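You operate a simulated robot arm through the tools that you are given. There is no shell and no other tool. Be economical: measure what you need, move in short steps, check, and stop when the job is done.

The job below is to be done with a simulated robot arm. You get a single attempt, and the scene is never put back.

JOB
Tip the yellow and red apples from the padded tray into the tub.
Fine: use the tipping tray and level it again.

It is judged by the outcome, as a careful person would: the job done as asked, and still so three seconds after it is handed in. It fails if anything else is knocked over, pushed out of place, dropped, spilled or broken.

ROBOT AND FRAMES
A 7-joint arm with a two-finger parallel gripper, fixed in place. Base frame: the origin is at the foot of the arm, x ahead of it, y to its left, z up. Lengths are in cm, angles in degrees, forces in N, time in s.
With the tool pointing down near the work surface it reaches from about 22 to 68 cm from the base axis. Its first joint turns from -66.0 to 66.0 degrees. Payload 2.4 kg.
Tool frame: the origin (TCP) lies between the finger pads and is the grasp point; the fingertips stand 3 cm ahead of it; z points along the fingers, y is the line along which they close. The gripper opens to 9.4 cm. The fingers are 2.8 cm wide and 1 cm thick; the gripper's body (5 by 9.6 cm) begins 5.5 cm behind the TCP.
Orientation is that of the tool frame in the base frame, as a unit quaternion [x, y, z, w]. With the fingers straight down and closing along the base's y, the tool's x points along the base's -x, its y along +y and its z along -z.

CONTROLS
- The arm moves only by the tool move_arm. Its argument "targets" is one flat list of numbers, 7 for each row, row after row: the shift along the base's x, y, z in units of 500 mm (1.0 is 500 mm), then the turn, a rotation vector about the base's x, y, z in units of 120 degrees (1.0 is 120 degrees), then the gripper command, from -1 (shut) to 1 (fully open), values between in proportion. In form: [tx, ty, tz, wx, wy, wz, hand, tx, ty, tz, wx, wy, wz, hand, ...]. A call has 1 to 8 rows; each row is the pose to reach, as a shift and turn from the pose commanded when the call began. A call with a number of a shift or a turn outside -1 to 1 is refused whole. Rows are played at 5 a second. More than 5 cm and 8.6 degrees between two rows, or a gripper value outside its range, and nothing of the call is played. Where a pose cannot be reached the arm comes as near as it can. A force on the tool above 80 N (or 10 N above the force at the start of the call, whichever is more), or a blocked arm, ends the call early, and 0.2 s more pass. Each finger travels about 15.3 cm/s and halts on what it meets, pressing with about 39 N; the grip force reading is that of the motor and also rises with nothing between the fingers. The clock runs only during rows and for 0.2 s after the last one: add rows that repeat a pose to give the fingers time. The reply holds the time, the measured pose of the TCP, the force on the tool along the base axes, the opening and the grip force, in the units named above and with some noise, with the torque about the TCP (base axes, N m) and any sound that the robot's microphone picked up, and new pictures: "views" is both (left out), scene, wrist or none.
- Cameras (640 x 400 px; columns grow to the right, rows downward): "scene" is fixed at [2.78, 46.15, 145.29]; the picture's right is [-0.86, -0.51, 0.00], its down [-0.25, 0.42, -0.87] and it looks along [0.45, -0.75, -0.49] (base axes); focal length 331 px, centre (320, 200). "wrist" rides on the gripper at [7.6, 1.4, -10.2] in the tool frame; the picture's right is [-0.18, 0.98, 0.00], its down [-0.75, -0.14, -0.64] and it looks along [-0.63, -0.12, 0.77] (tool axes); focal length 243 px, centre (320, 200). There is no depth. A picture from a camera that has moved, and an enlarged one, comes with that camera's place and axes in the base frame and with its lens.
- enlarge(camera, box): a new picture of the part [left, top, right, bottom] of that camera's present view, enlarged. No time passes.
- job_done(): hands the job in; it is judged then, once.

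Work in short steps. Places have to be worked out from the pictures, the camera data and where the tool is seen: move nearer, look again, correct. Check each grasp and each placing, and mend what went wrong. You have 120 turns and 200 pictures in all, those below and enlarged ones among them. Open the gripper and draw the arm clear of the work before you hand the job in, unless the task says otherwise; then end with one line.

The tools are called after "Request:" as name(argument=value, ...) on one line, values as JSON. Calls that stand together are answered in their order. move_arm: Moves the arm, as the interface text tells. Its arguments: {"type":"object","properties":{"targets":{"type":"array","items":{"type":"number"}},"views":{"type":"string","enum":["both","scene","wrist","none"]}},"required":["targets"]} The other tools are called the same way: enlarge (camera, box) takes an enlarged picture of a part of a camera's view; job_done () hands the job in.

At the start:

```text
time: 0.0
position: [29.38, -25.88, 112.01]
orientation: [0.001, 1.0, 0.0, 0.0]
wrist_force: [0.6, -0.2, 0.0]
torque: [-0.04, 0.02, 0.01]
gripper_width: 9.41
finger_force: 0.1
```

scene: 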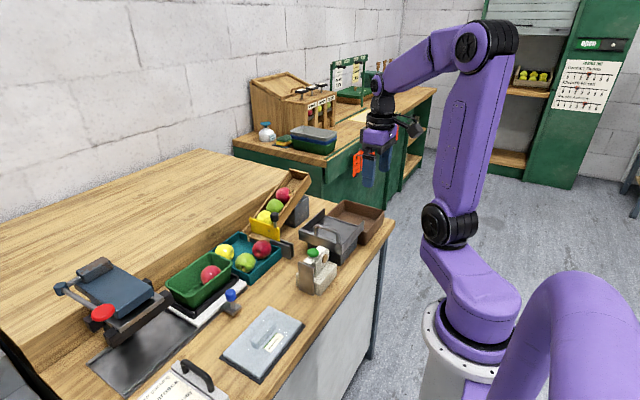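
wrist: 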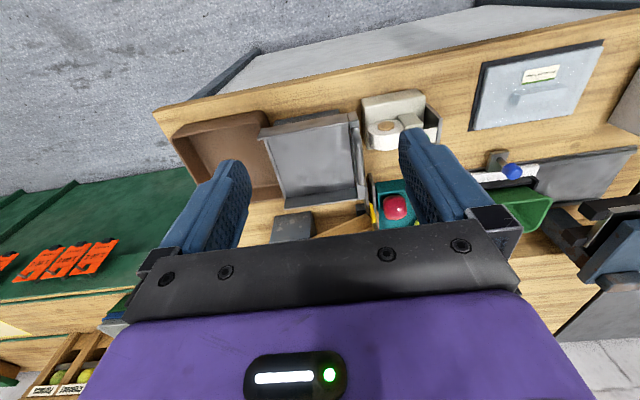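

The scene shows several trays with apples; I enlarge the work area to identify the padded tray, tub and tipping mechanism.

Request:
enlarge(camera="scene", box=[140, 160, 400, 322])

Request:
enlarge(camera="wrist", box=[150, 40, 640, 300])

Request:
enlarge(camera="scene", box=[0, 240, 320, 400])

```text
2.46 times, centred on (270, 241) of scene
camera zoom: at [2.78, 46.15, 145.29], right [-0.86, -0.51, 0.0], down [-0.25, 0.42, -0.87], along [0.45, -0.75, -0.49], focal length 814 px, centre (443, 99)
```

zoom: 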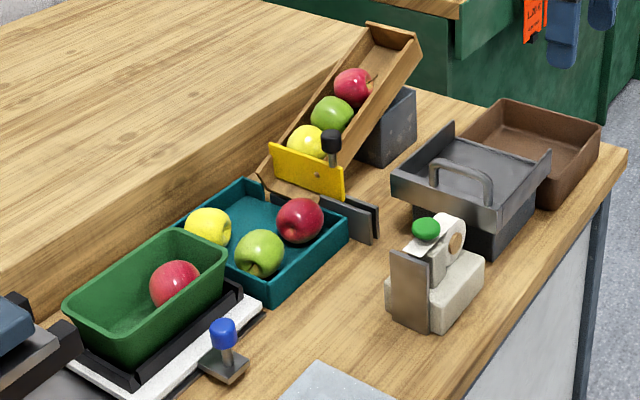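

```text
1.31 times, centred on (395, 170) of wrist
camera zoom: at [21.72, -24.48, 122.21], right [0.18, 0.98, 0.0], down [0.75, -0.14, 0.64], along [0.63, -0.12, -0.77], focal length 317 px, centre (222, 239)
```

zoom: 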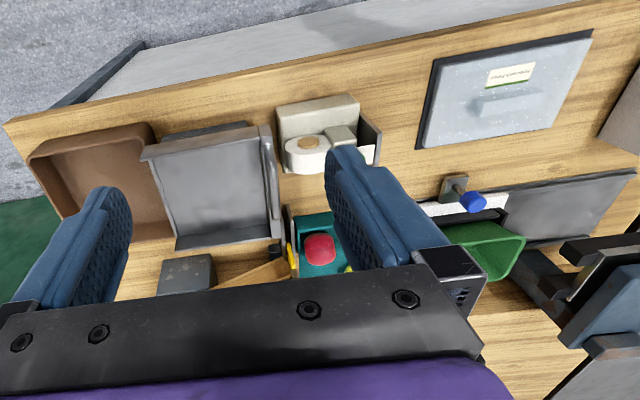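

```text
2.00 times, centred on (160, 320) of scene
camera zoom: at [2.78, 46.15, 145.29], right [-0.86, -0.51, 0.0], down [-0.25, 0.42, -0.87], along [0.45, -0.75, -0.49], focal length 661 px, centre (640, -40)
```

zoom: 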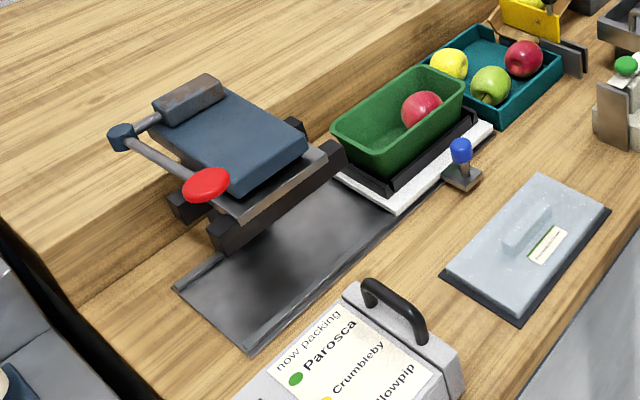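

The sign and charts may carry useful information; I read them.

Request:
enlarge(camera="scene", box=[80, 340, 240, 400])

Request:
enlarge(camera="scene", box=[280, 185, 400, 300])

Request:
enlarge(camera="scene", box=[540, 30, 640, 120])

```text
4.00 times, centred on (160, 370) of scene
camera zoom: at [2.78, 46.15, 145.29], right [-0.86, -0.51, 0.0], down [-0.25, 0.42, -0.87], along [0.45, -0.75, -0.49], focal length 1322 px, centre (960, -480)
```

zoom: 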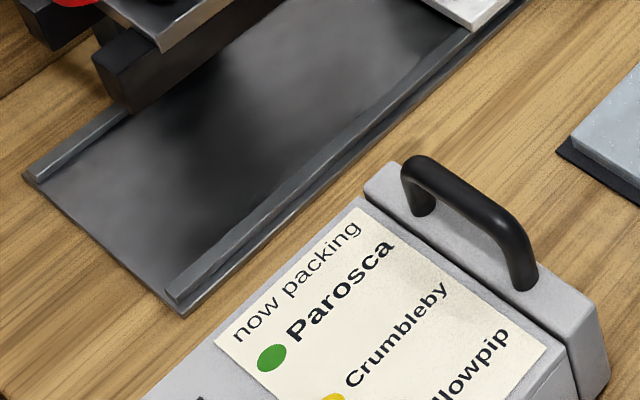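

```text
3.48 times, centred on (340, 242) of scene
camera zoom: at [2.78, 46.15, 145.29], right [-0.86, -0.51, 0.0], down [-0.25, 0.42, -0.87], along [0.45, -0.75, -0.49], focal length 1150 px, centre (250, 52)
```

zoom: 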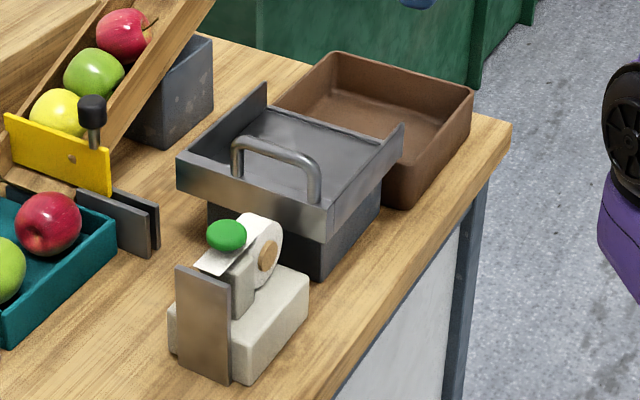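

```text
4.44 times, centred on (590, 75) of scene
camera zoom: at [2.78, 46.15, 145.29], right [-0.86, -0.51, 0.0], down [-0.25, 0.42, -0.87], along [0.45, -0.75, -0.49], focal length 1469 px, centre (-880, 756)
```

zoom: 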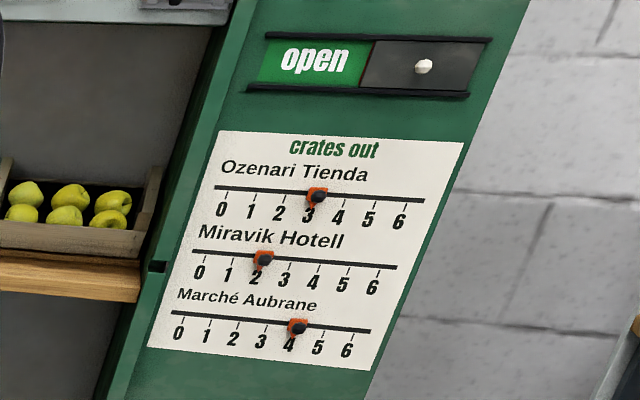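

The grey handled tray by the brown tub is evidently the tipping tray; the teal tray at about (60,-15,82) holds the yellow and red (and a green) apple. I move a bit nearer for a clearer look.

Request:
move_arm(targets=[0.05, 0.06, -0.03, 0, 0, 0, 1, 0.1, 0.12, -0.06, 0, 0, 0, 1, 0.16, 0.18, -0.09, 0, 0, 0, 1, 0.2, 0.22, -0.1, 0, 0, 0, 1])

```text
time: 1.0
position: [39.33, -14.82, 106.96]
orientation: [0.0, 1.0, 0.0, 0.0]
wrist_force: [-0.8, 0.8, 0.9]
torque: [-0.02, -0.02, -0.01]
gripper_width: 9.4
finger_force: 0.0
camera wrist: at [31.69, -13.49, 117.15], right [0.18, 0.98, 0.0], down [0.75, -0.14, 0.64], along [0.63, -0.12, -0.77], focal length 243 px, centre (320, 200)
```

scene: 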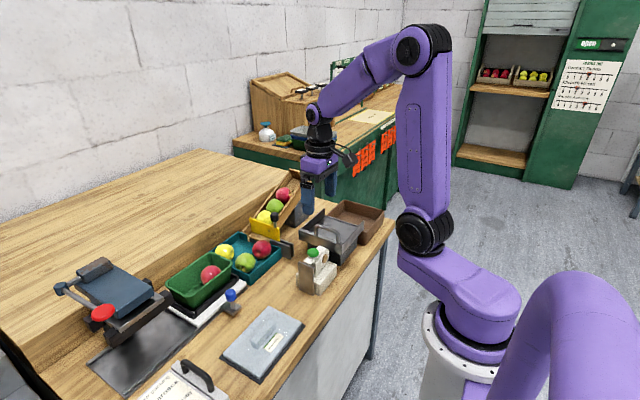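
wrist: 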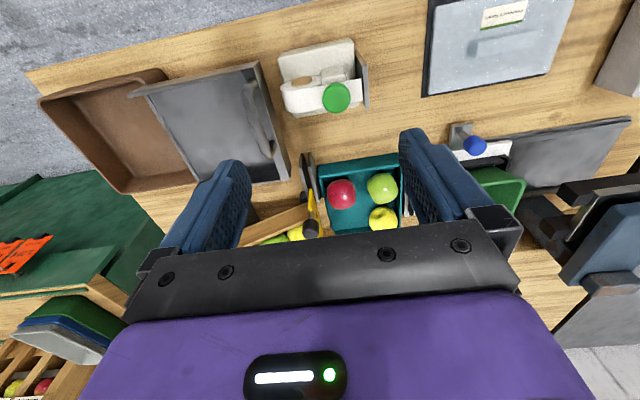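

Zooming on the tray and the apples from here.

Request:
enlarge(camera="wrist", box=[120, 40, 380, 200])

Request:
enlarge(camera="wrist", box=[260, 130, 420, 250])

Request:
enlarge(camera="scene", box=[210, 190, 390, 300])

```text
2.46 times, centred on (250, 120) of wrist
camera zoom: at [31.69, -13.49, 117.15], right [0.18, 0.98, 0.0], down [0.75, -0.14, 0.64], along [0.63, -0.12, -0.77], focal length 597 px, centre (492, 397)
```

zoom: 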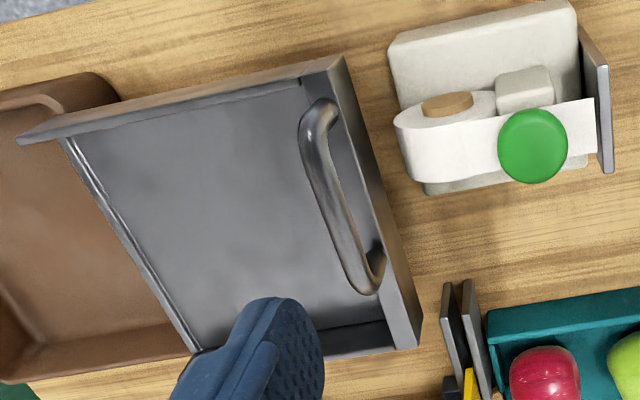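

```text
3.33 times, centred on (340, 190) of wrist
camera zoom: at [31.69, -13.49, 117.15], right [0.18, 0.98, 0.0], down [0.75, -0.14, 0.64], along [0.63, -0.12, -0.77], focal length 809 px, centre (253, 233)
```

zoom: 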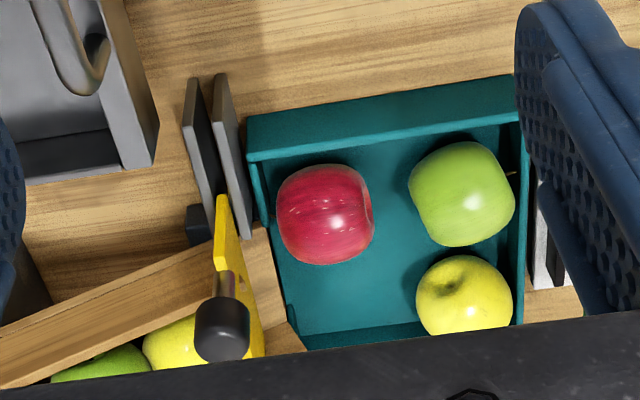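

```text
3.56 times, centred on (300, 245) of scene
camera zoom: at [2.78, 46.15, 145.29], right [-0.86, -0.51, 0.0], down [-0.25, 0.42, -0.87], along [0.45, -0.75, -0.49], focal length 1176 px, centre (391, 40)
```

zoom: 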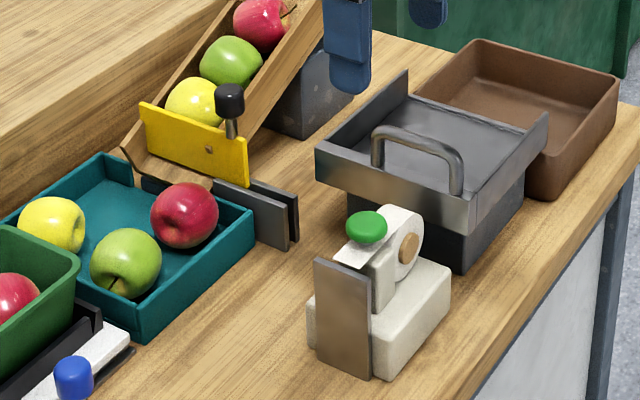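

Triangulation: handle bar runs along x at about y=-21, z≈92.5, x≈37–44; tray floor spans y≈-21…-35, with the tub beyond it at -y. Apples: red (59.7,-14.9), green (59.5,-7.5), yellow (67.5,-7.6). I move nearer to the teal tray for clearance measurements.

Request:
move_arm(targets=[0.058, 0.015, -0.055, 0, 0, 0, 1, 0.116, 0.03, -0.11, 0, 0, 0, 1, 0.174, 0.045, -0.165, 0, 0, 0, 1, 0.234, 0.06, -0.22, 0, 0, 0, 1])

```text
time: 2.0
position: [51.02, -12.01, 96.02]
orientation: [-0.001, 1.0, -0.001, 0.0]
wrist_force: [0.5, 0.2, 0.0]
torque: [0.02, -0.01, 0.01]
gripper_width: 9.41
finger_force: 0.1
camera wrist: at [43.42, -10.55, 106.13], right [0.18, 0.98, 0.0], down [0.75, -0.14, 0.64], along [0.63, -0.12, -0.77], focal length 243 px, centre (320, 200)
```

scene: 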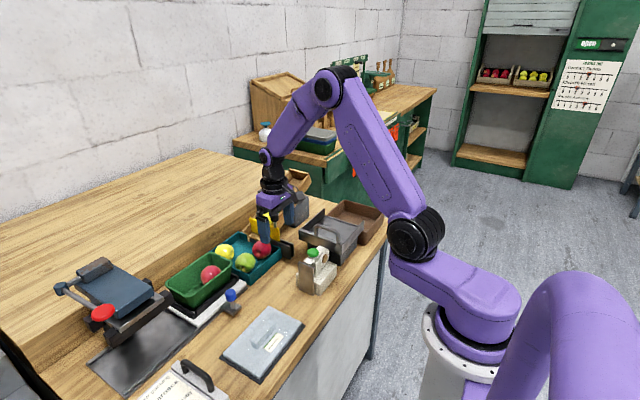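
wrist: 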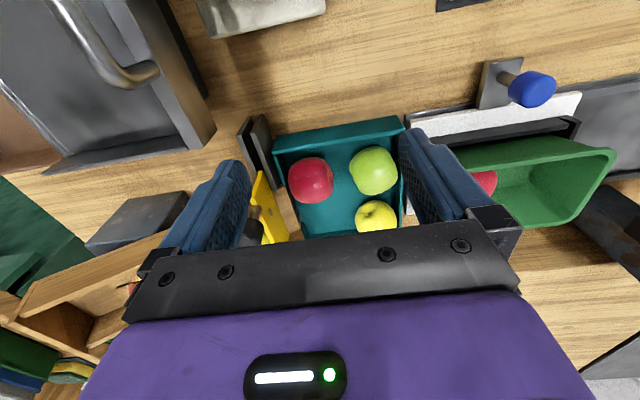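

Request:
enlarge(camera="wrist", box=[230, 100, 430, 240])

Request:
enlarge(camera="scene", box=[200, 210, 310, 290])

```text
2.86 times, centred on (330, 170) of wrist
camera zoom: at [43.42, -10.55, 106.13], right [0.18, 0.98, 0.0], down [0.75, -0.14, 0.64], along [0.63, -0.12, -0.77], focal length 693 px, centre (291, 286)
```

zoom: 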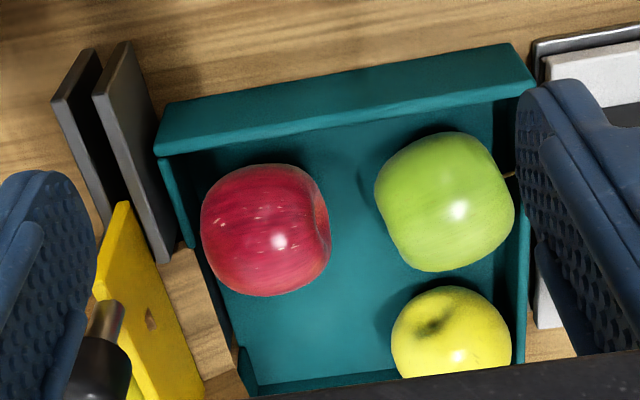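

```text
5.00 times, centred on (255, 250) of scene
camera zoom: at [2.78, 46.15, 145.29], right [-0.86, -0.51, 0.0], down [-0.25, 0.42, -0.87], along [0.45, -0.75, -0.49], focal length 1653 px, centre (645, -50)
```

zoom: 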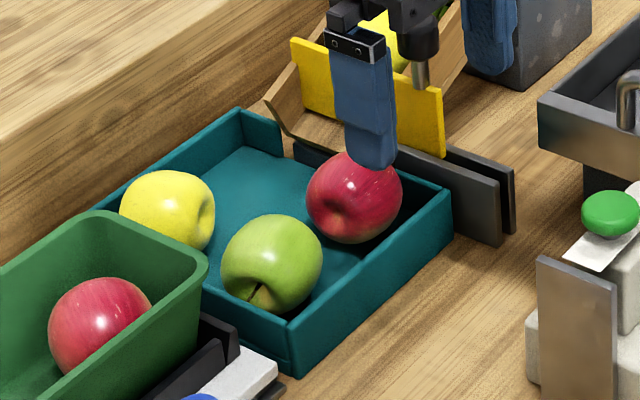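

Measured: tray wall top z≈82, bench 78, apple radius ≈2.9, centres z≈81.6. The x gaps around yellow suit a grasp closing along x, so I turn the wrist -90° about z while at safe height.

Request:
move_arm(targets=[0.0175, 0.0075, 0.0075, 0, 0, -0.0708, 1, 0.035, 0.015, 0.015, 0, 0, -0.1416, 1, 0.0525, 0.0225, 0.0225, 0, 0, -0.2124, 1, 0.07, 0.03, 0.03, 0, 0, -0.2832, 1, 0.0875, 0.0375, 0.0375, 0, 0, -0.354, 1, 0.105, 0.045, 0.045, 0, 0, -0.4248, 1, 0.1225, 0.0525, 0.0525, 0, 0, -0.4956, 1, 0.14, 0.06, 0.06, 0, 0, -0.5664, 1], views="none")

Request:
move_arm(targets=[0, 0, 0, 0, 0, -0.06, 0.49, 0, 0, 0, 0, 0, -0.12, 0.49, 0, 0, 0, 0, 0, -0.1836, 0.49])

```text
time: 3.8
position: [58.13, -9.0, 99.03]
orientation: [0.56, 0.829, 0.0, 0.0]
wrist_force: [-0.3, 0.1, 0.3]
torque: [-0.01, 0.0, 0.01]
gripper_width: 9.4
finger_force: 0.0
```

```text
time: 4.6
position: [58.07, -8.93, 99.0]
orientation: [0.708, 0.706, 0.0, 0.0]
wrist_force: [0.4, -0.7, 0.5]
torque: [0.0, -0.02, 0.02]
gripper_width: 6.99
finger_force: 0.1
camera wrist: at [59.5, -1.3, 109.19], right [0.98, -0.19, 0.0], down [-0.14, -0.75, 0.64], along [-0.12, -0.63, -0.77], focal length 243 px, centre (320, 200)
```

scene: 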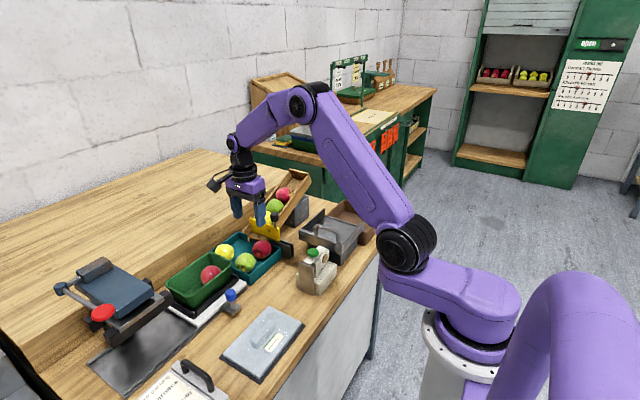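
wrist: 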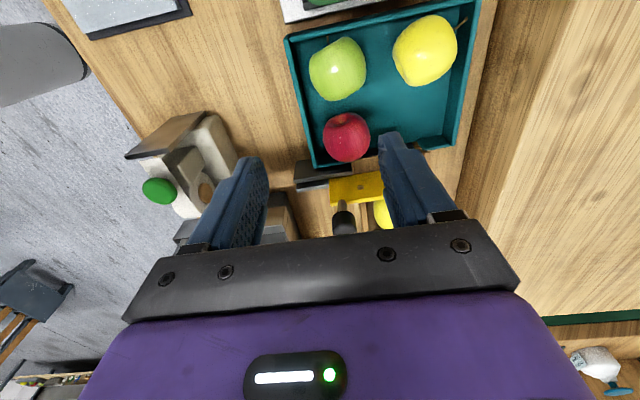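

Request:
enlarge(camera="wrist", box=[270, 0, 510, 180])

```text
2.22 times, centred on (390, 90) of wrist
camera zoom: at [59.5, -1.3, 109.19], right [0.98, -0.19, 0.0], down [-0.14, -0.75, 0.64], along [-0.12, -0.63, -0.77], focal length 539 px, centre (164, 444)
```

zoom: 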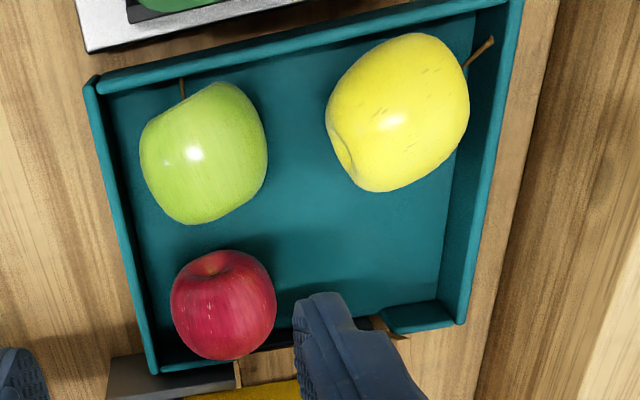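

From above, yellow is at ≈(68.6,-7.2), snug to the +x/+y walls, stem pointing +x+y. I go to above it with a 6.9 cm opening and check alignment.

Request:
move_arm(targets=[0.065, 0.01, -0.04, 0, 0, 0, 0.47, 0.13, 0.02, -0.09, 0, 0, 0, 0.47, 0.196, 0.028, -0.16, 0, 0, 0, 0.47, 0.196, 0.028, -0.18, 0, 0, 0, 0.47])

```text
time: 5.6
position: [67.75, -7.44, 90.09]
orientation: [0.707, 0.707, -0.001, -0.001]
wrist_force: [-0.2, -0.9, 0.3]
torque: [0.02, 0.0, 0.0]
gripper_width: 6.89
finger_force: 0.0
camera wrist: at [69.23, 0.11, 100.19], right [0.98, -0.18, 0.0], down [-0.14, -0.75, 0.64], along [-0.12, -0.63, -0.77], focal length 243 px, centre (320, 200)
```

scene: 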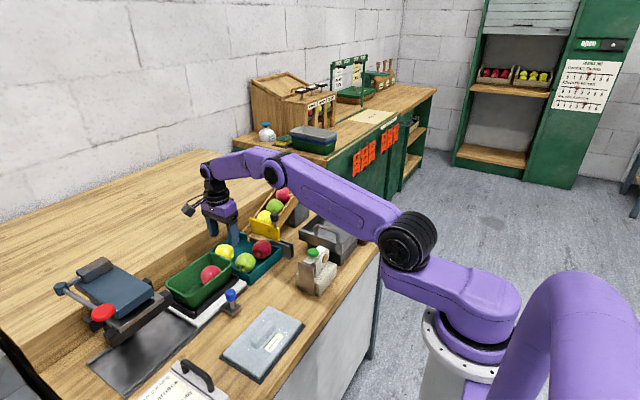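
wrist: 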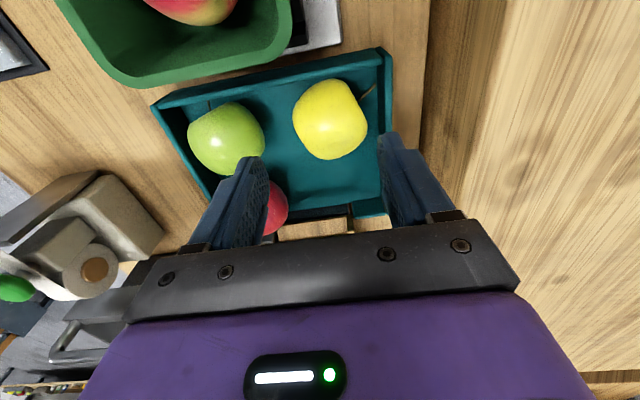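

Yellow reads (68.6,-7.1), r≈2.95; wall inner face x≈72.6, so the +x finger (71.2–72.2) just fits. Descend to fingertips ≈82.4 and check.

Request:
move_arm(targets=[0, 0, -0.04, 0, 0, 0, 0.47, 0.002, 0, -0.08, 0, 0, 0, 0.47, 0.002, 0, -0.094, 0, 0, 0, 0.47])

Request:
enlarge(camera="scene", box=[180, 190, 300, 290])

```text
time: 6.4
position: [67.96, -7.51, 85.33]
orientation: [0.707, 0.707, 0.0, 0.0]
wrist_force: [0.7, -0.6, 0.4]
torque: [0.0, 0.01, 0.05]
gripper_width: 6.92
finger_force: 0.0
camera wrist: at [69.34, 0.15, 95.49], right [0.98, -0.18, 0.0], down [-0.14, -0.75, 0.64], along [-0.12, -0.63, -0.77], focal length 243 px, centre (320, 200)
```

scene: 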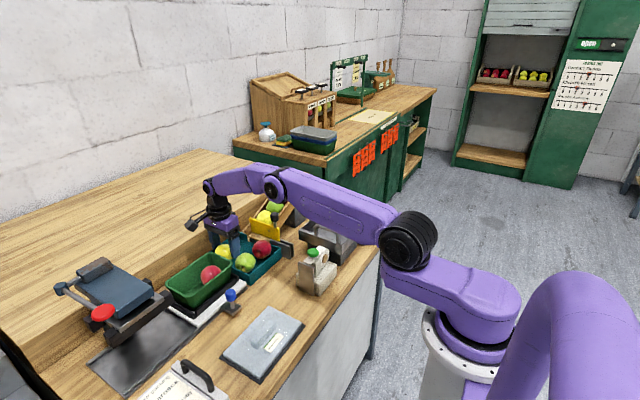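
wrist: 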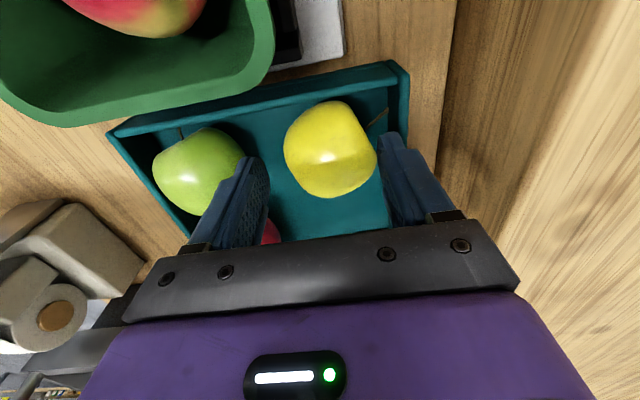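

```text
4.00 times, centred on (240, 240) of scene
camera zoom: at [2.78, 46.15, 145.29], right [-0.86, -0.51, 0.0], down [-0.25, 0.42, -0.87], along [0.45, -0.75, -0.49], focal length 1322 px, centre (640, 40)
```

zoom: 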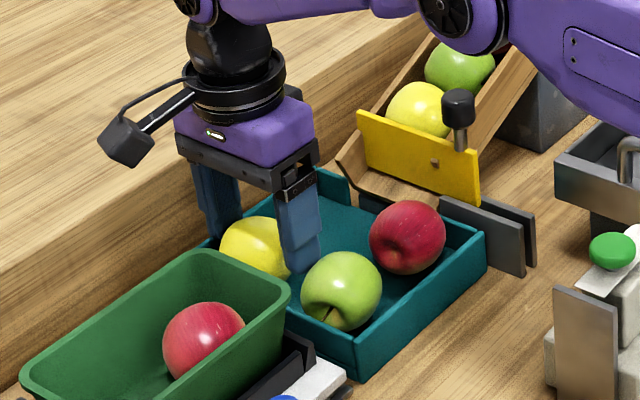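

Request:
enlarge(camera="wrist", box=[140, 60, 460, 250])

```text
2.00 times, centred on (300, 155) of wrist
camera zoom: at [69.34, 0.15, 95.49], right [0.98, -0.18, 0.0], down [-0.14, -0.75, 0.64], along [-0.12, -0.63, -0.77], focal length 485 px, centre (360, 290)
```

zoom: 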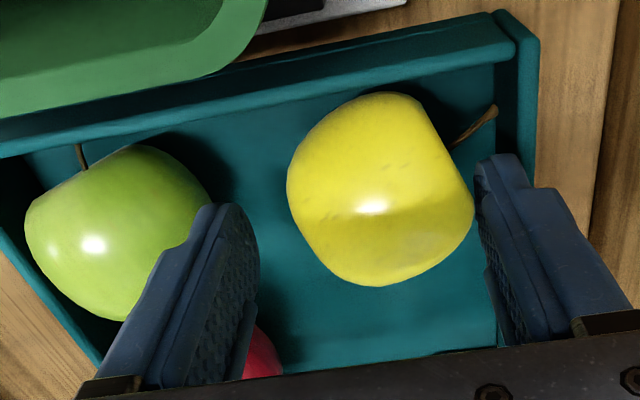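

Alignment looks right: the +x finger slots between apple and wall, the -x finger between the two apples. I descend 1.3 cm more carefully.

Request:
move_arm(targets=[-0.002, 0, -0.008, 0, 0, 0, 0.47, -0.003, 0, -0.016, 0, 0, 0, 0.47, -0.003, 0, -0.026, 0, 0, 0, 0.47], views="wrist")

Request:
enlarge(camera="wrist", box=[140, 60, 460, 250])

```text
time: 7.2
position: [67.84, -7.38, 84.05]
orientation: [0.707, 0.707, 0.0, 0.0]
wrist_force: [0.3, 0.0, -0.2]
torque: [-0.01, 0.0, 0.01]
gripper_width: 6.93
finger_force: 0.6
camera wrist: at [69.19, 0.14, 94.19], right [0.98, -0.18, 0.0], down [-0.14, -0.75, 0.64], along [-0.12, -0.63, -0.77], focal length 243 px, centre (320, 200)
```

wrist: 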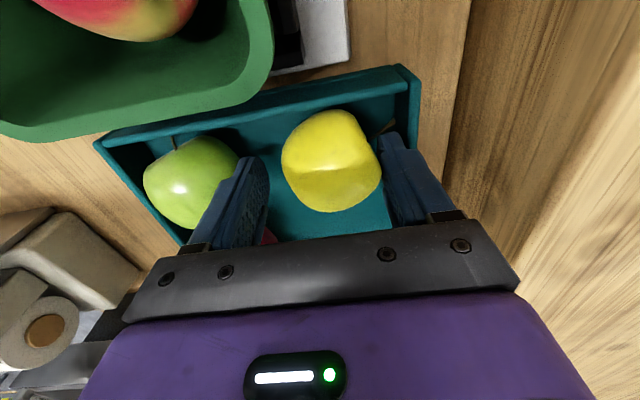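

```text
2.00 times, centred on (300, 155) of wrist
camera zoom: at [69.19, 0.14, 94.19], right [0.98, -0.18, 0.0], down [-0.14, -0.75, 0.64], along [-0.12, -0.63, -0.77], focal length 485 px, centre (360, 290)
```

zoom: 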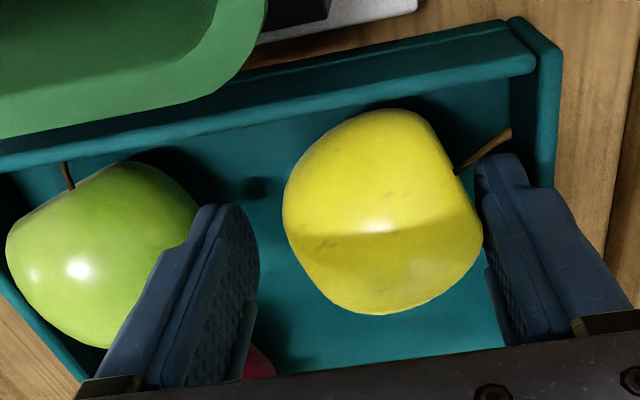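

No contact, clearances fine. Down another 1 cm and close on the yellow apple.

Request:
move_arm(targets=[0, 0.003, -0.01, 0, 0, 0, 0.47, 0, 0.003, -0.02, 0, 0, 0, 0.47, 0.004, 0.003, -0.02, 0, 0, 0, 0.2, 0.004, 0.003, -0.02, 0, 0, 0, 0.1, 0.004, 0.003, -0.02, 0, 0, 0, 0.0, 0.004, 0.003, -0.02, 0, 0, 0, 0.0], views="wrist")

```text
time: 8.6
position: [68.01, -7.33, 82.95]
orientation: [0.707, 0.707, 0.001, 0.0]
wrist_force: [-0.3, 0.3, -0.5]
torque: [0.0, 0.02, -0.03]
gripper_width: 5.44
finger_force: 39.2
camera wrist: at [69.4, 0.26, 93.2], right [0.98, -0.18, 0.0], down [-0.14, -0.75, 0.64], along [-0.12, -0.63, -0.77], focal length 243 px, centre (320, 200)
```

wrist: 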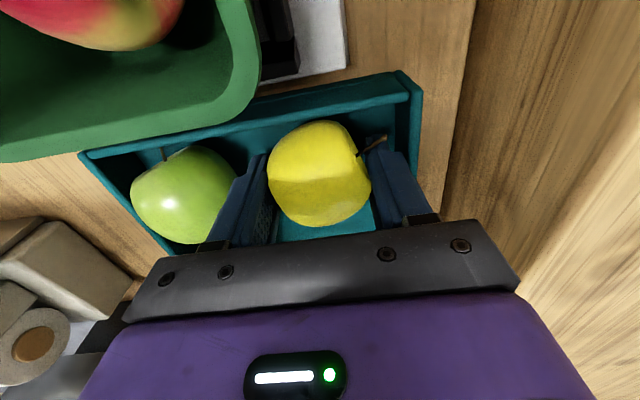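

Held at 5.44 cm with grip force. Lift straight up slowly to z≈99.

Request:
move_arm(targets=[0, 0, 0.03, 0, 0, 0, 0, 0, 0, 0.08, 0, 0, 0, 0, 0, 0, 0.14, 0, 0, 0, 0, 0, 0, 0.2, 0, 0, 0, 0, -0.02, 0, 0.27, 0, 0, 0, 0, -0.04, 0, 0.34, 0, 0, 0, 0])

```text
time: 10.0
position: [65.95, -7.29, 100.02]
orientation: [0.707, 0.708, 0.0, 0.0]
wrist_force: [0.5, -0.6, 1.2]
torque: [-0.02, 0.01, 0.02]
gripper_width: 4.68
finger_force: 0.1
camera wrist: at [67.45, 0.3, 110.27], right [0.98, -0.18, 0.0], down [-0.14, -0.75, 0.64], along [-0.12, -0.63, -0.77], focal length 243 px, centre (320, 200)
```

scene: 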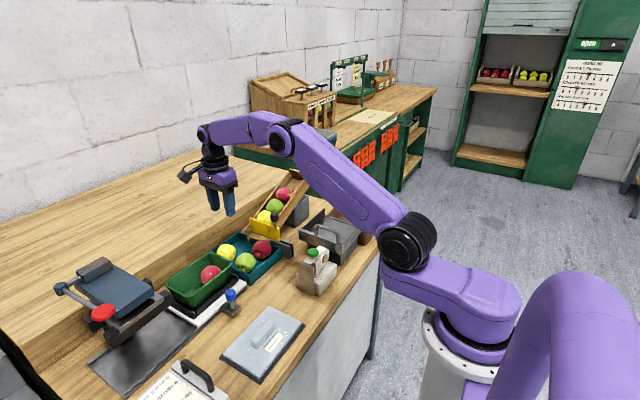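
wrist: 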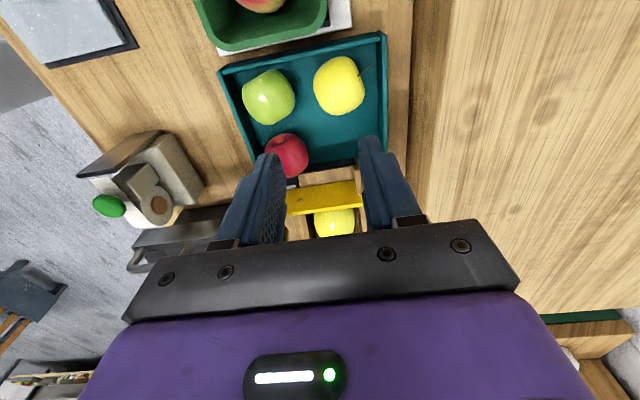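

It slipped out, staying in the tray. Look where it lies.

Request:
enlarge(camera="wrist", box=[200, 20, 420, 180])

```text
2.50 times, centred on (310, 100) of wrist
camera zoom: at [67.45, 0.3, 110.27], right [0.98, -0.18, 0.0], down [-0.14, -0.75, 0.64], along [-0.12, -0.63, -0.77], focal length 606 px, centre (345, 450)
```

zoom: 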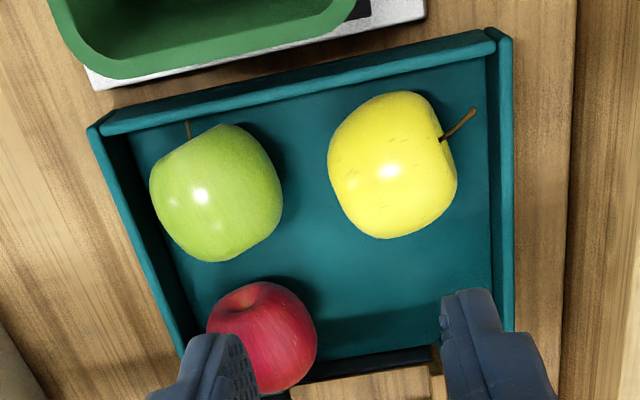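

Yellow now at ≈(68.1,-7.4), clear of the wall a bit. I'll regrip deeper (tips near the floor) and then check before lifting far.

Request:
move_arm(targets=[0.018, 0, -0.08, 0, 0, 0, 0.404, 0.036, -0.002, -0.16, 0, 0, 0, 0.404, 0.036, -0.002, -0.24, 0, 0, 0, 0.404, 0.036, -0.002, -0.29, 0, 0, 0, 0.404], views="wrist")

Request:
enlarge(camera="wrist", box=[140, 60, 460, 250])

```text
time: 11.0
position: [67.89, -7.38, 85.54]
orientation: [0.707, 0.707, 0.0, 0.001]
wrist_force: [0.5, 0.2, 0.4]
torque: [-0.01, 0.0, 0.02]
gripper_width: 6.61
finger_force: 0.0
camera wrist: at [69.23, 0.19, 95.72], right [0.98, -0.18, 0.0], down [-0.14, -0.75, 0.64], along [-0.12, -0.63, -0.77], focal length 243 px, centre (320, 200)
```

wrist: 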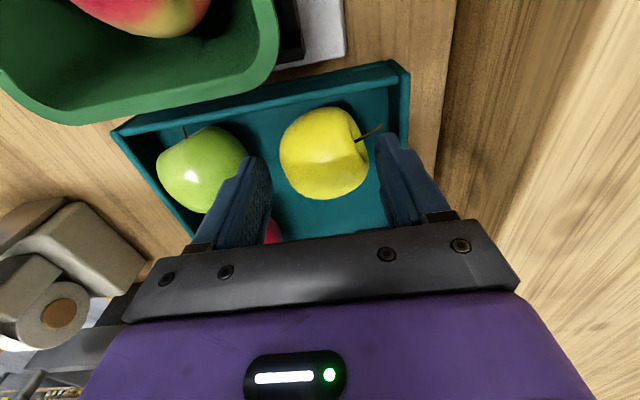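

```text
2.00 times, centred on (300, 155) of wrist
camera zoom: at [69.23, 0.19, 95.72], right [0.98, -0.18, 0.0], down [-0.14, -0.75, 0.64], along [-0.12, -0.63, -0.77], focal length 485 px, centre (360, 290)
```

zoom: 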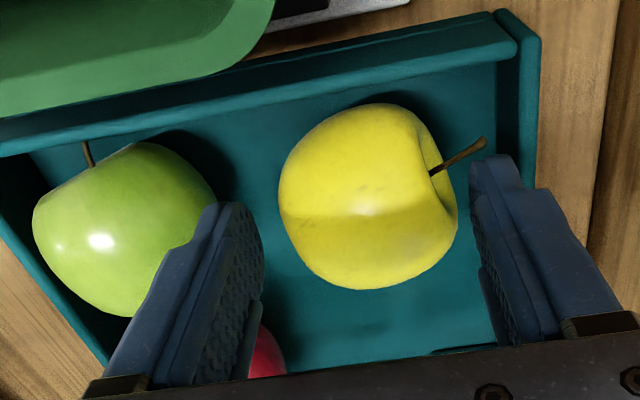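

Descend to tips ≈79.2, close, then draw the apple 4 cm toward -y along the tray floor to gain room.

Request:
move_arm(targets=[0, 0, -0.03, 0, 0, 0, 0.404, 0.002, 0, -0.06, 0, 0, 0, 0.404, 0.002, 0, -0.066, 0, 0, 0, 0.404, 0.002, 0, -0.066, 0, 0, 0, 0.15, 0.002, 0, -0.066, 0, 0, 0, 0.0, 0.002, 0, -0.066, 0, 0, 0, 0.0], views="wrist")

Request:
enlarge(camera="wrist", box=[140, 60, 460, 250])

```text
time: 12.4
position: [67.87, -7.6, 82.3]
orientation: [0.708, 0.707, 0.001, 0.002]
wrist_force: [1.6, -1.6, 1.1]
torque: [-0.04, 0.0, 0.04]
gripper_width: 5.61
finger_force: 38.5
camera wrist: at [69.31, 0.12, 92.44], right [0.98, -0.18, 0.0], down [-0.14, -0.75, 0.64], along [-0.12, -0.63, -0.77], focal length 243 px, centre (320, 200)
```

wrist: 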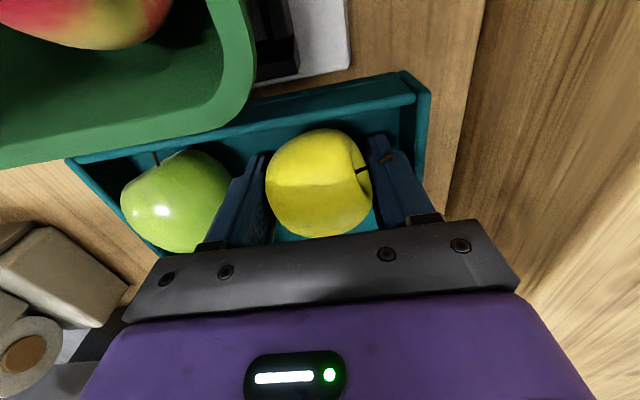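

```text
2.00 times, centred on (300, 155) of wrist
camera zoom: at [69.31, 0.12, 92.44], right [0.98, -0.18, 0.0], down [-0.14, -0.75, 0.64], along [-0.12, -0.63, -0.77], focal length 485 px, centre (360, 290)
```

zoom: 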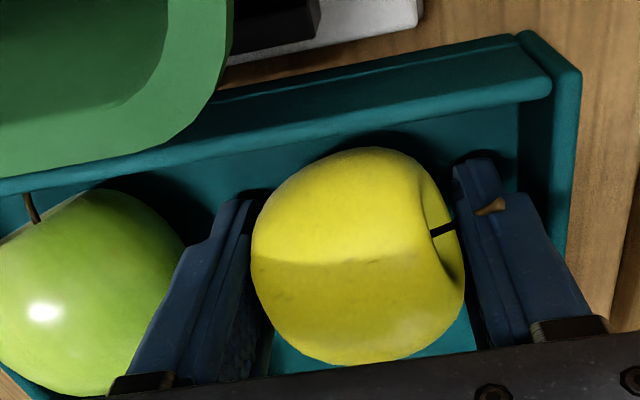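

The stem is not in the way; the apple's axis has aligned with the fingers. Slow 1.5 cm test lift.

Request:
move_arm(targets=[0, 0, 0.006, 0, 0, 0, -0.2, 0, 0, 0.012, 0, 0, 0, -0.2, 0, 0, 0.018, 0, 0, 0, -0.2, 0, 0, 0.024, 0, 0, 0, -0.2, 0, 0, 0.03, 0, 0, 0, -0.2, 0, 0, 0.03, 0, 0, 0, -0.2], views="wrist")

Request:
enlarge(camera="wrist", box=[140, 60, 460, 250])

```text
time: 13.8
position: [67.87, -7.57, 83.77]
orientation: [0.707, 0.707, 0.0, 0.0]
wrist_force: [0.1, -0.2, -0.6]
torque: [-0.02, 0.01, 0.02]
gripper_width: 5.59
finger_force: 39.0
camera wrist: at [69.31, 0.15, 93.93], right [0.98, -0.18, 0.0], down [-0.14, -0.75, 0.64], along [-0.12, -0.63, -0.77], focal length 243 px, centre (320, 200)
```

wrist: 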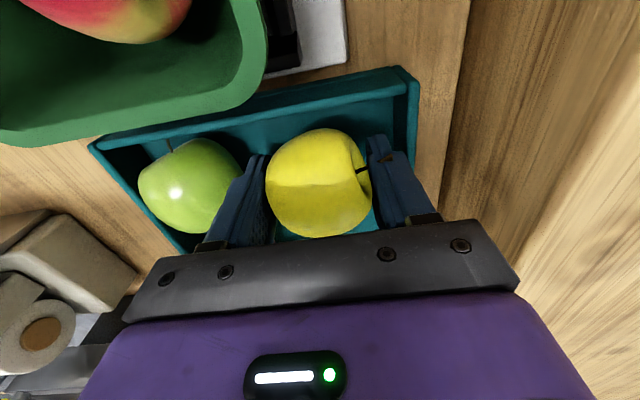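

```text
2.00 times, centred on (300, 155) of wrist
camera zoom: at [69.31, 0.15, 93.93], right [0.98, -0.18, 0.0], down [-0.14, -0.75, 0.64], along [-0.12, -0.63, -0.77], focal length 485 px, centre (360, 290)
```

zoom: 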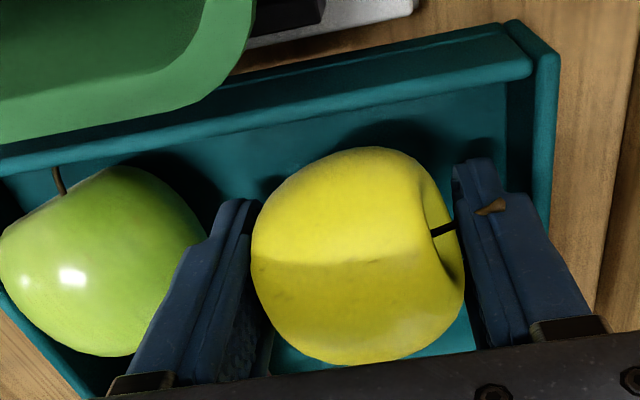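

The apple rises with the fingers. Continue lifting smoothly.

Request:
move_arm(targets=[0, 0, 0.02, 0, 0, 0, -0.2, -0.005, 0, 0.05, 0, 0, 0, -0.2, -0.01, 0, 0.085, 0, 0, 0, -0.2, -0.02, 0, 0.125, 0, 0, 0, -0.2, -0.03, 0, 0.165, 0, 0, 0, -0.2, -0.045, 0, 0.205, 0, 0, 0, -0.2, -0.06, 0, 0.245, 0, 0, 0, -0.2, -0.08, 0, 0.28, 0, 0, 0, -0.2], views="wrist")

```text
time: 15.6
position: [63.78, -7.42, 97.63]
orientation: [0.707, 0.707, -0.001, 0.001]
wrist_force: [0.3, -0.3, -1.0]
torque: [0.0, 0.02, 0.01]
gripper_width: 5.59
finger_force: 39.2
camera wrist: at [65.33, 0.14, 107.85], right [0.98, -0.18, 0.0], down [-0.14, -0.75, 0.64], along [-0.12, -0.63, -0.77], focal length 243 px, centre (320, 200)
```

wrist: 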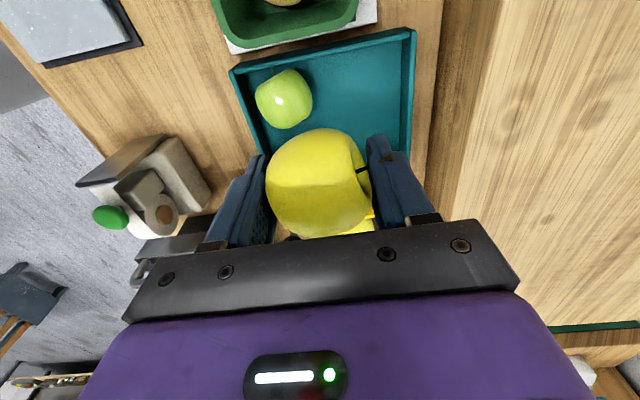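

Secure. Carry it to above the tipping tray while turning the wrist back.

Request:
move_arm(targets=[-0.055, -0.0515, 0.02, 0, 0, 0.0625, -0.2, -0.11, -0.103, 0.04, 0, 0, 0.125, -0.2, -0.165, -0.1545, 0.06, 0, 0, 0.1875, -0.2, -0.22, -0.206, 0.07, 0, 0, 0.25, -0.2, -0.275, -0.2575, 0.07, 0, 0, 0.3125, -0.2, -0.33, -0.309, 0.07, 0, 0, 0.375, -0.2, -0.385, -0.3605, 0.07, 0, 0, 0.4375, -0.2, -0.43, -0.41, 0.07, 0, 0, 0.5, -0.2], views="none")

Request:
move_arm(targets=[0, 0, 0, 0, 0, 0.0625, -0.2, 0, 0, 0, 0, 0, 0.125, -0.2, 0, 0, 0, 0, 0, 0.1875, -0.2, 0, 0, 0, 0, 0, 0.25, -0.2])

```text
time: 17.4
position: [42.19, -28.0, 101.26]
orientation: [0.258, 0.966, 0.0, 0.0]
wrist_force: [1.1, 0.2, -0.8]
torque: [0.03, -0.01, -0.02]
gripper_width: 5.59
finger_force: 39.3
```

```text
time: 18.4
position: [42.33, -27.92, 101.22]
orientation: [-0.001, 1.0, -0.001, 0.001]
wrist_force: [0.5, -0.2, -1.1]
torque: [0.0, 0.02, 0.02]
gripper_width: 5.56
finger_force: 39.9
camera wrist: at [34.73, -26.56, 111.42], right [0.18, 0.98, 0.0], down [0.75, -0.14, 0.64], along [0.63, -0.12, -0.77], focal length 243 px, centre (320, 200)
```

scene: 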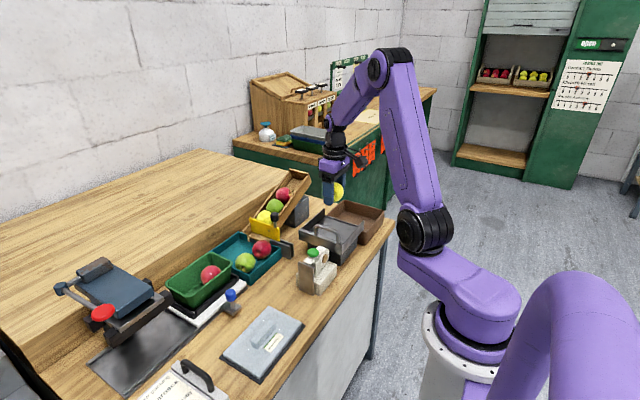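
wrist: 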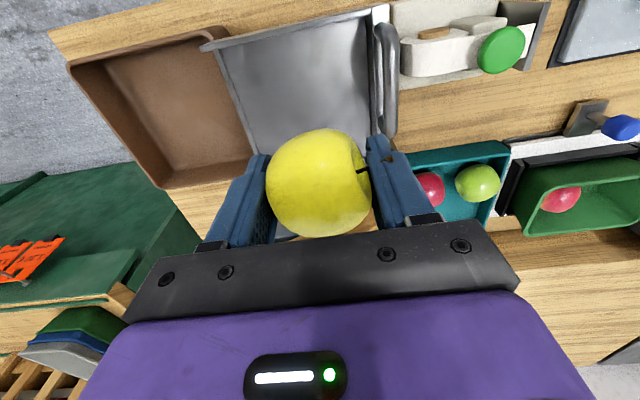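

Handle re-triangulated: x 37–45, y≈-22, z≈90. I move above the +x half of the tipping tray and lower partway, then look.

Request:
move_arm(targets=[0.03, -0.006, -0.05, 0, 0, 0, -0.2, 0.06, -0.012, -0.1, 0, 0, 0, -0.2, 0.06, -0.012, -0.16, 0, 0, 0, -0.2])

Request:
enlarge(camera="scene", box=[280, 175, 400, 275])

Request:
enlarge(camera="wrist", box=[140, 0, 460, 250])

```text
time: 19.2
position: [45.32, -28.59, 93.12]
orientation: [0.0, 1.0, 0.0, 0.001]
wrist_force: [-0.4, -0.2, -0.9]
torque: [-0.02, 0.02, -0.01]
gripper_width: 5.55
finger_force: 39.3
camera wrist: at [37.8, -27.1, 103.26], right [0.18, 0.98, 0.0], down [0.75, -0.14, 0.64], along [0.63, -0.12, -0.77], focal length 243 px, centre (320, 200)
```

scene: 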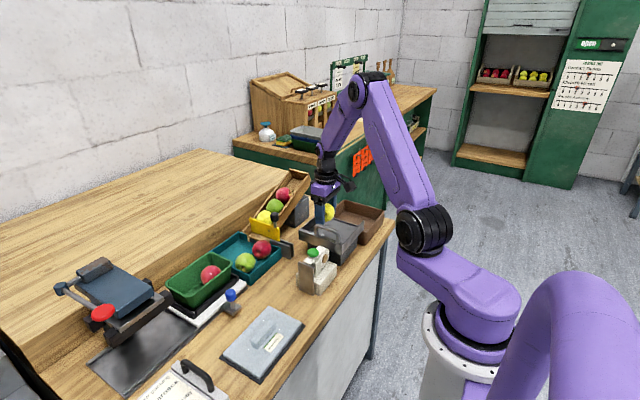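
wrist: 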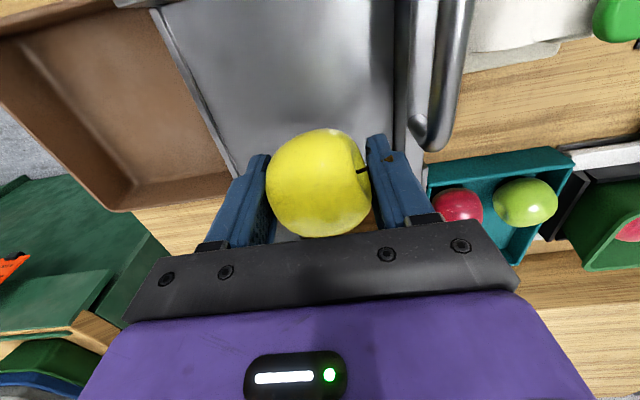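

```text
4.00 times, centred on (340, 225) of scene
camera zoom: at [2.78, 46.15, 145.29], right [-0.86, -0.51, 0.0], down [-0.25, 0.42, -0.87], along [0.45, -0.75, -0.49], focal length 1322 px, centre (240, 100)
```

zoom: 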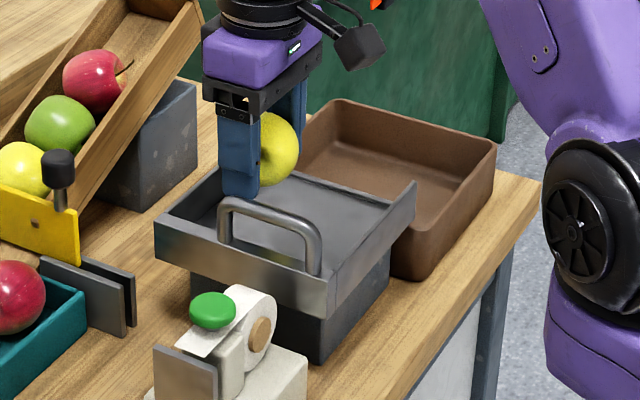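

```text
1.60 times, centred on (300, 125) of wrist
camera zoom: at [37.8, -27.1, 103.26], right [0.18, 0.98, 0.0], down [0.75, -0.14, 0.64], along [0.63, -0.12, -0.77], focal length 388 px, centre (352, 320)
```

zoom: 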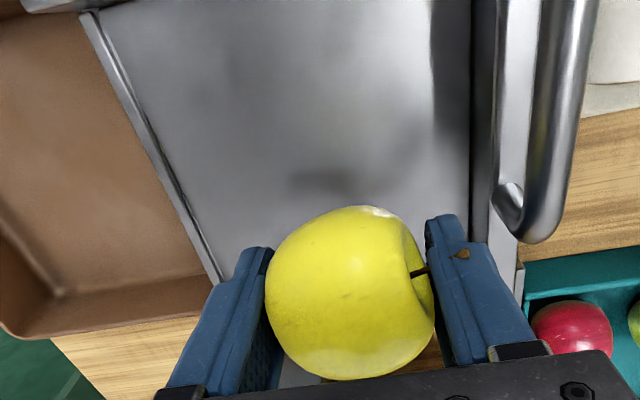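

Positions are good (apple well inside tray walls, handle top z≈90.5 at y≈-22). Lower gently in small steps, watching force.

Request:
move_arm(targets=[0, 0, -0.02, 0, 0, 0, -0.2, 0, 0, -0.04, 0, 0, 0, -0.2, 0, 0, -0.054, 0, 0, 0, -0.2, 0, 0, -0.054, 0, 0, 0, -0.2], views="scene")

Request:
enlarge(camera="scene", box=[300, 190, 390, 260])

```text
time: 20.2
position: [45.43, -28.45, 90.53]
orientation: [0.0, 1.0, 0.001, 0.0]
wrist_force: [-0.9, -0.1, 0.3]
torque: [0.02, 0.0, 0.0]
gripper_width: 5.55
finger_force: 39.2
```

scene: 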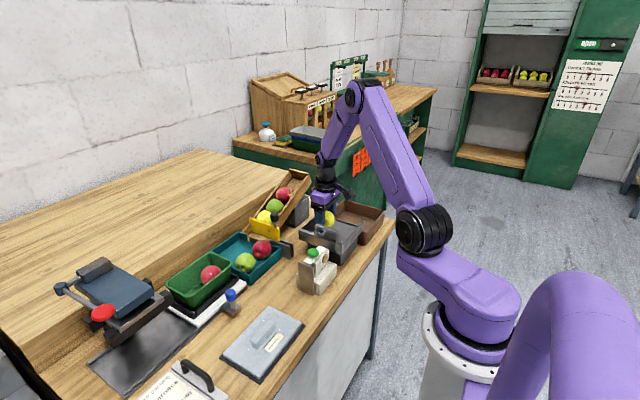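

```text
5.71 times, centred on (345, 225) of scene
camera zoom: at [2.78, 46.15, 145.29], right [-0.86, -0.51, 0.0], down [-0.25, 0.42, -0.87], along [0.45, -0.75, -0.49], focal length 1889 px, centre (177, 57)
```

zoom: 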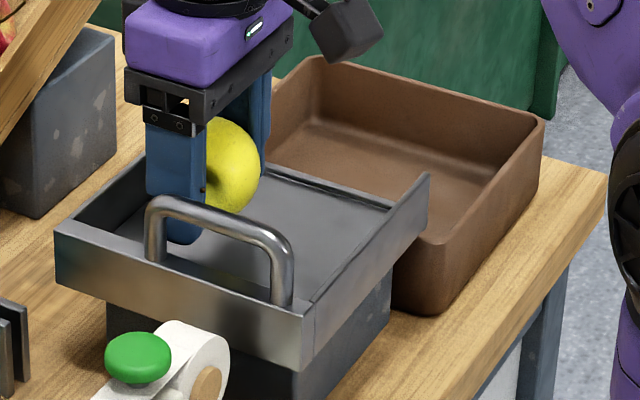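

Request:
move_arm(targets=[0, 0, -0.005, 0, 0, 0, -0.2, 0, 0, -0.01, 0, 0, 0, -0.2, 0, 0, -0.01, 0, 0, 0, -0.2], views="none")

Request:
move_arm(targets=[0, 0, -0.005, 0, 0, 0, -0.2, 0, 0, -0.01, 0, 0, 0, -0.2, 0, 0, -0.01, 0, 0, 0, -0.2], views="scene")

Request:
enlarge(camera="scene", box=[300, 190, 390, 260])

```text
time: 21.0
position: [45.49, -28.59, 89.99]
orientation: [0.0, 1.0, 0.0, 0.0]
wrist_force: [0.4, -0.1, -1.4]
torque: [0.0, 0.02, -0.04]
gripper_width: 5.55
finger_force: 39.0
```

```text
time: 21.8
position: [45.42, -28.58, 89.55]
orientation: [0.0, 1.0, -0.001, -0.001]
wrist_force: [0.3, -0.3, -0.4]
torque: [0.02, -0.01, 0.03]
gripper_width: 5.55
finger_force: 38.8
```

scene: 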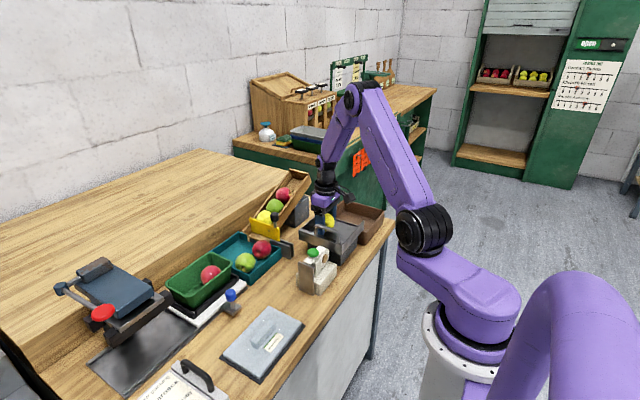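

```text
5.71 times, centred on (345, 225) of scene
camera zoom: at [2.78, 46.15, 145.29], right [-0.86, -0.51, 0.0], down [-0.25, 0.42, -0.87], along [0.45, -0.75, -0.49], focal length 1889 px, centre (177, 57)
```

zoom: 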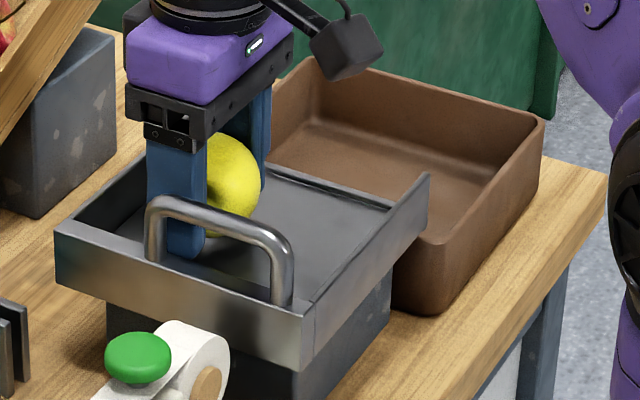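

Request:
move_arm(targets=[0, 0, -0.005, 0, 0, 0, -0.2, 0, 0, -0.01, 0, 0, 0, -0.2, 0, 0, -0.01, 0, 0, 0, -0.2], views="none")

Request:
move_arm(targets=[0, 0, -0.005, 0, 0, 0, -0.2, 0, 0, -0.01, 0, 0, 0, -0.2, 0, 0, -0.01, 0, 0, 0, -0.2], views="none")

```text
time: 22.6
position: [45.39, -28.43, 88.96]
orientation: [0.0, 1.0, 0.0, 0.0]
wrist_force: [0.5, -0.6, -0.8]
torque: [-0.01, -0.02, 0.0]
gripper_width: 5.5
finger_force: 39.2
```

```text
time: 23.4
position: [45.38, -28.64, 88.62]
orientation: [0.0, 1.0, 0.0, 0.0]
wrist_force: [-0.7, 0.8, 1.5]
torque: [0.02, 0.0, 0.03]
gripper_width: 5.55
finger_force: 39.1
```

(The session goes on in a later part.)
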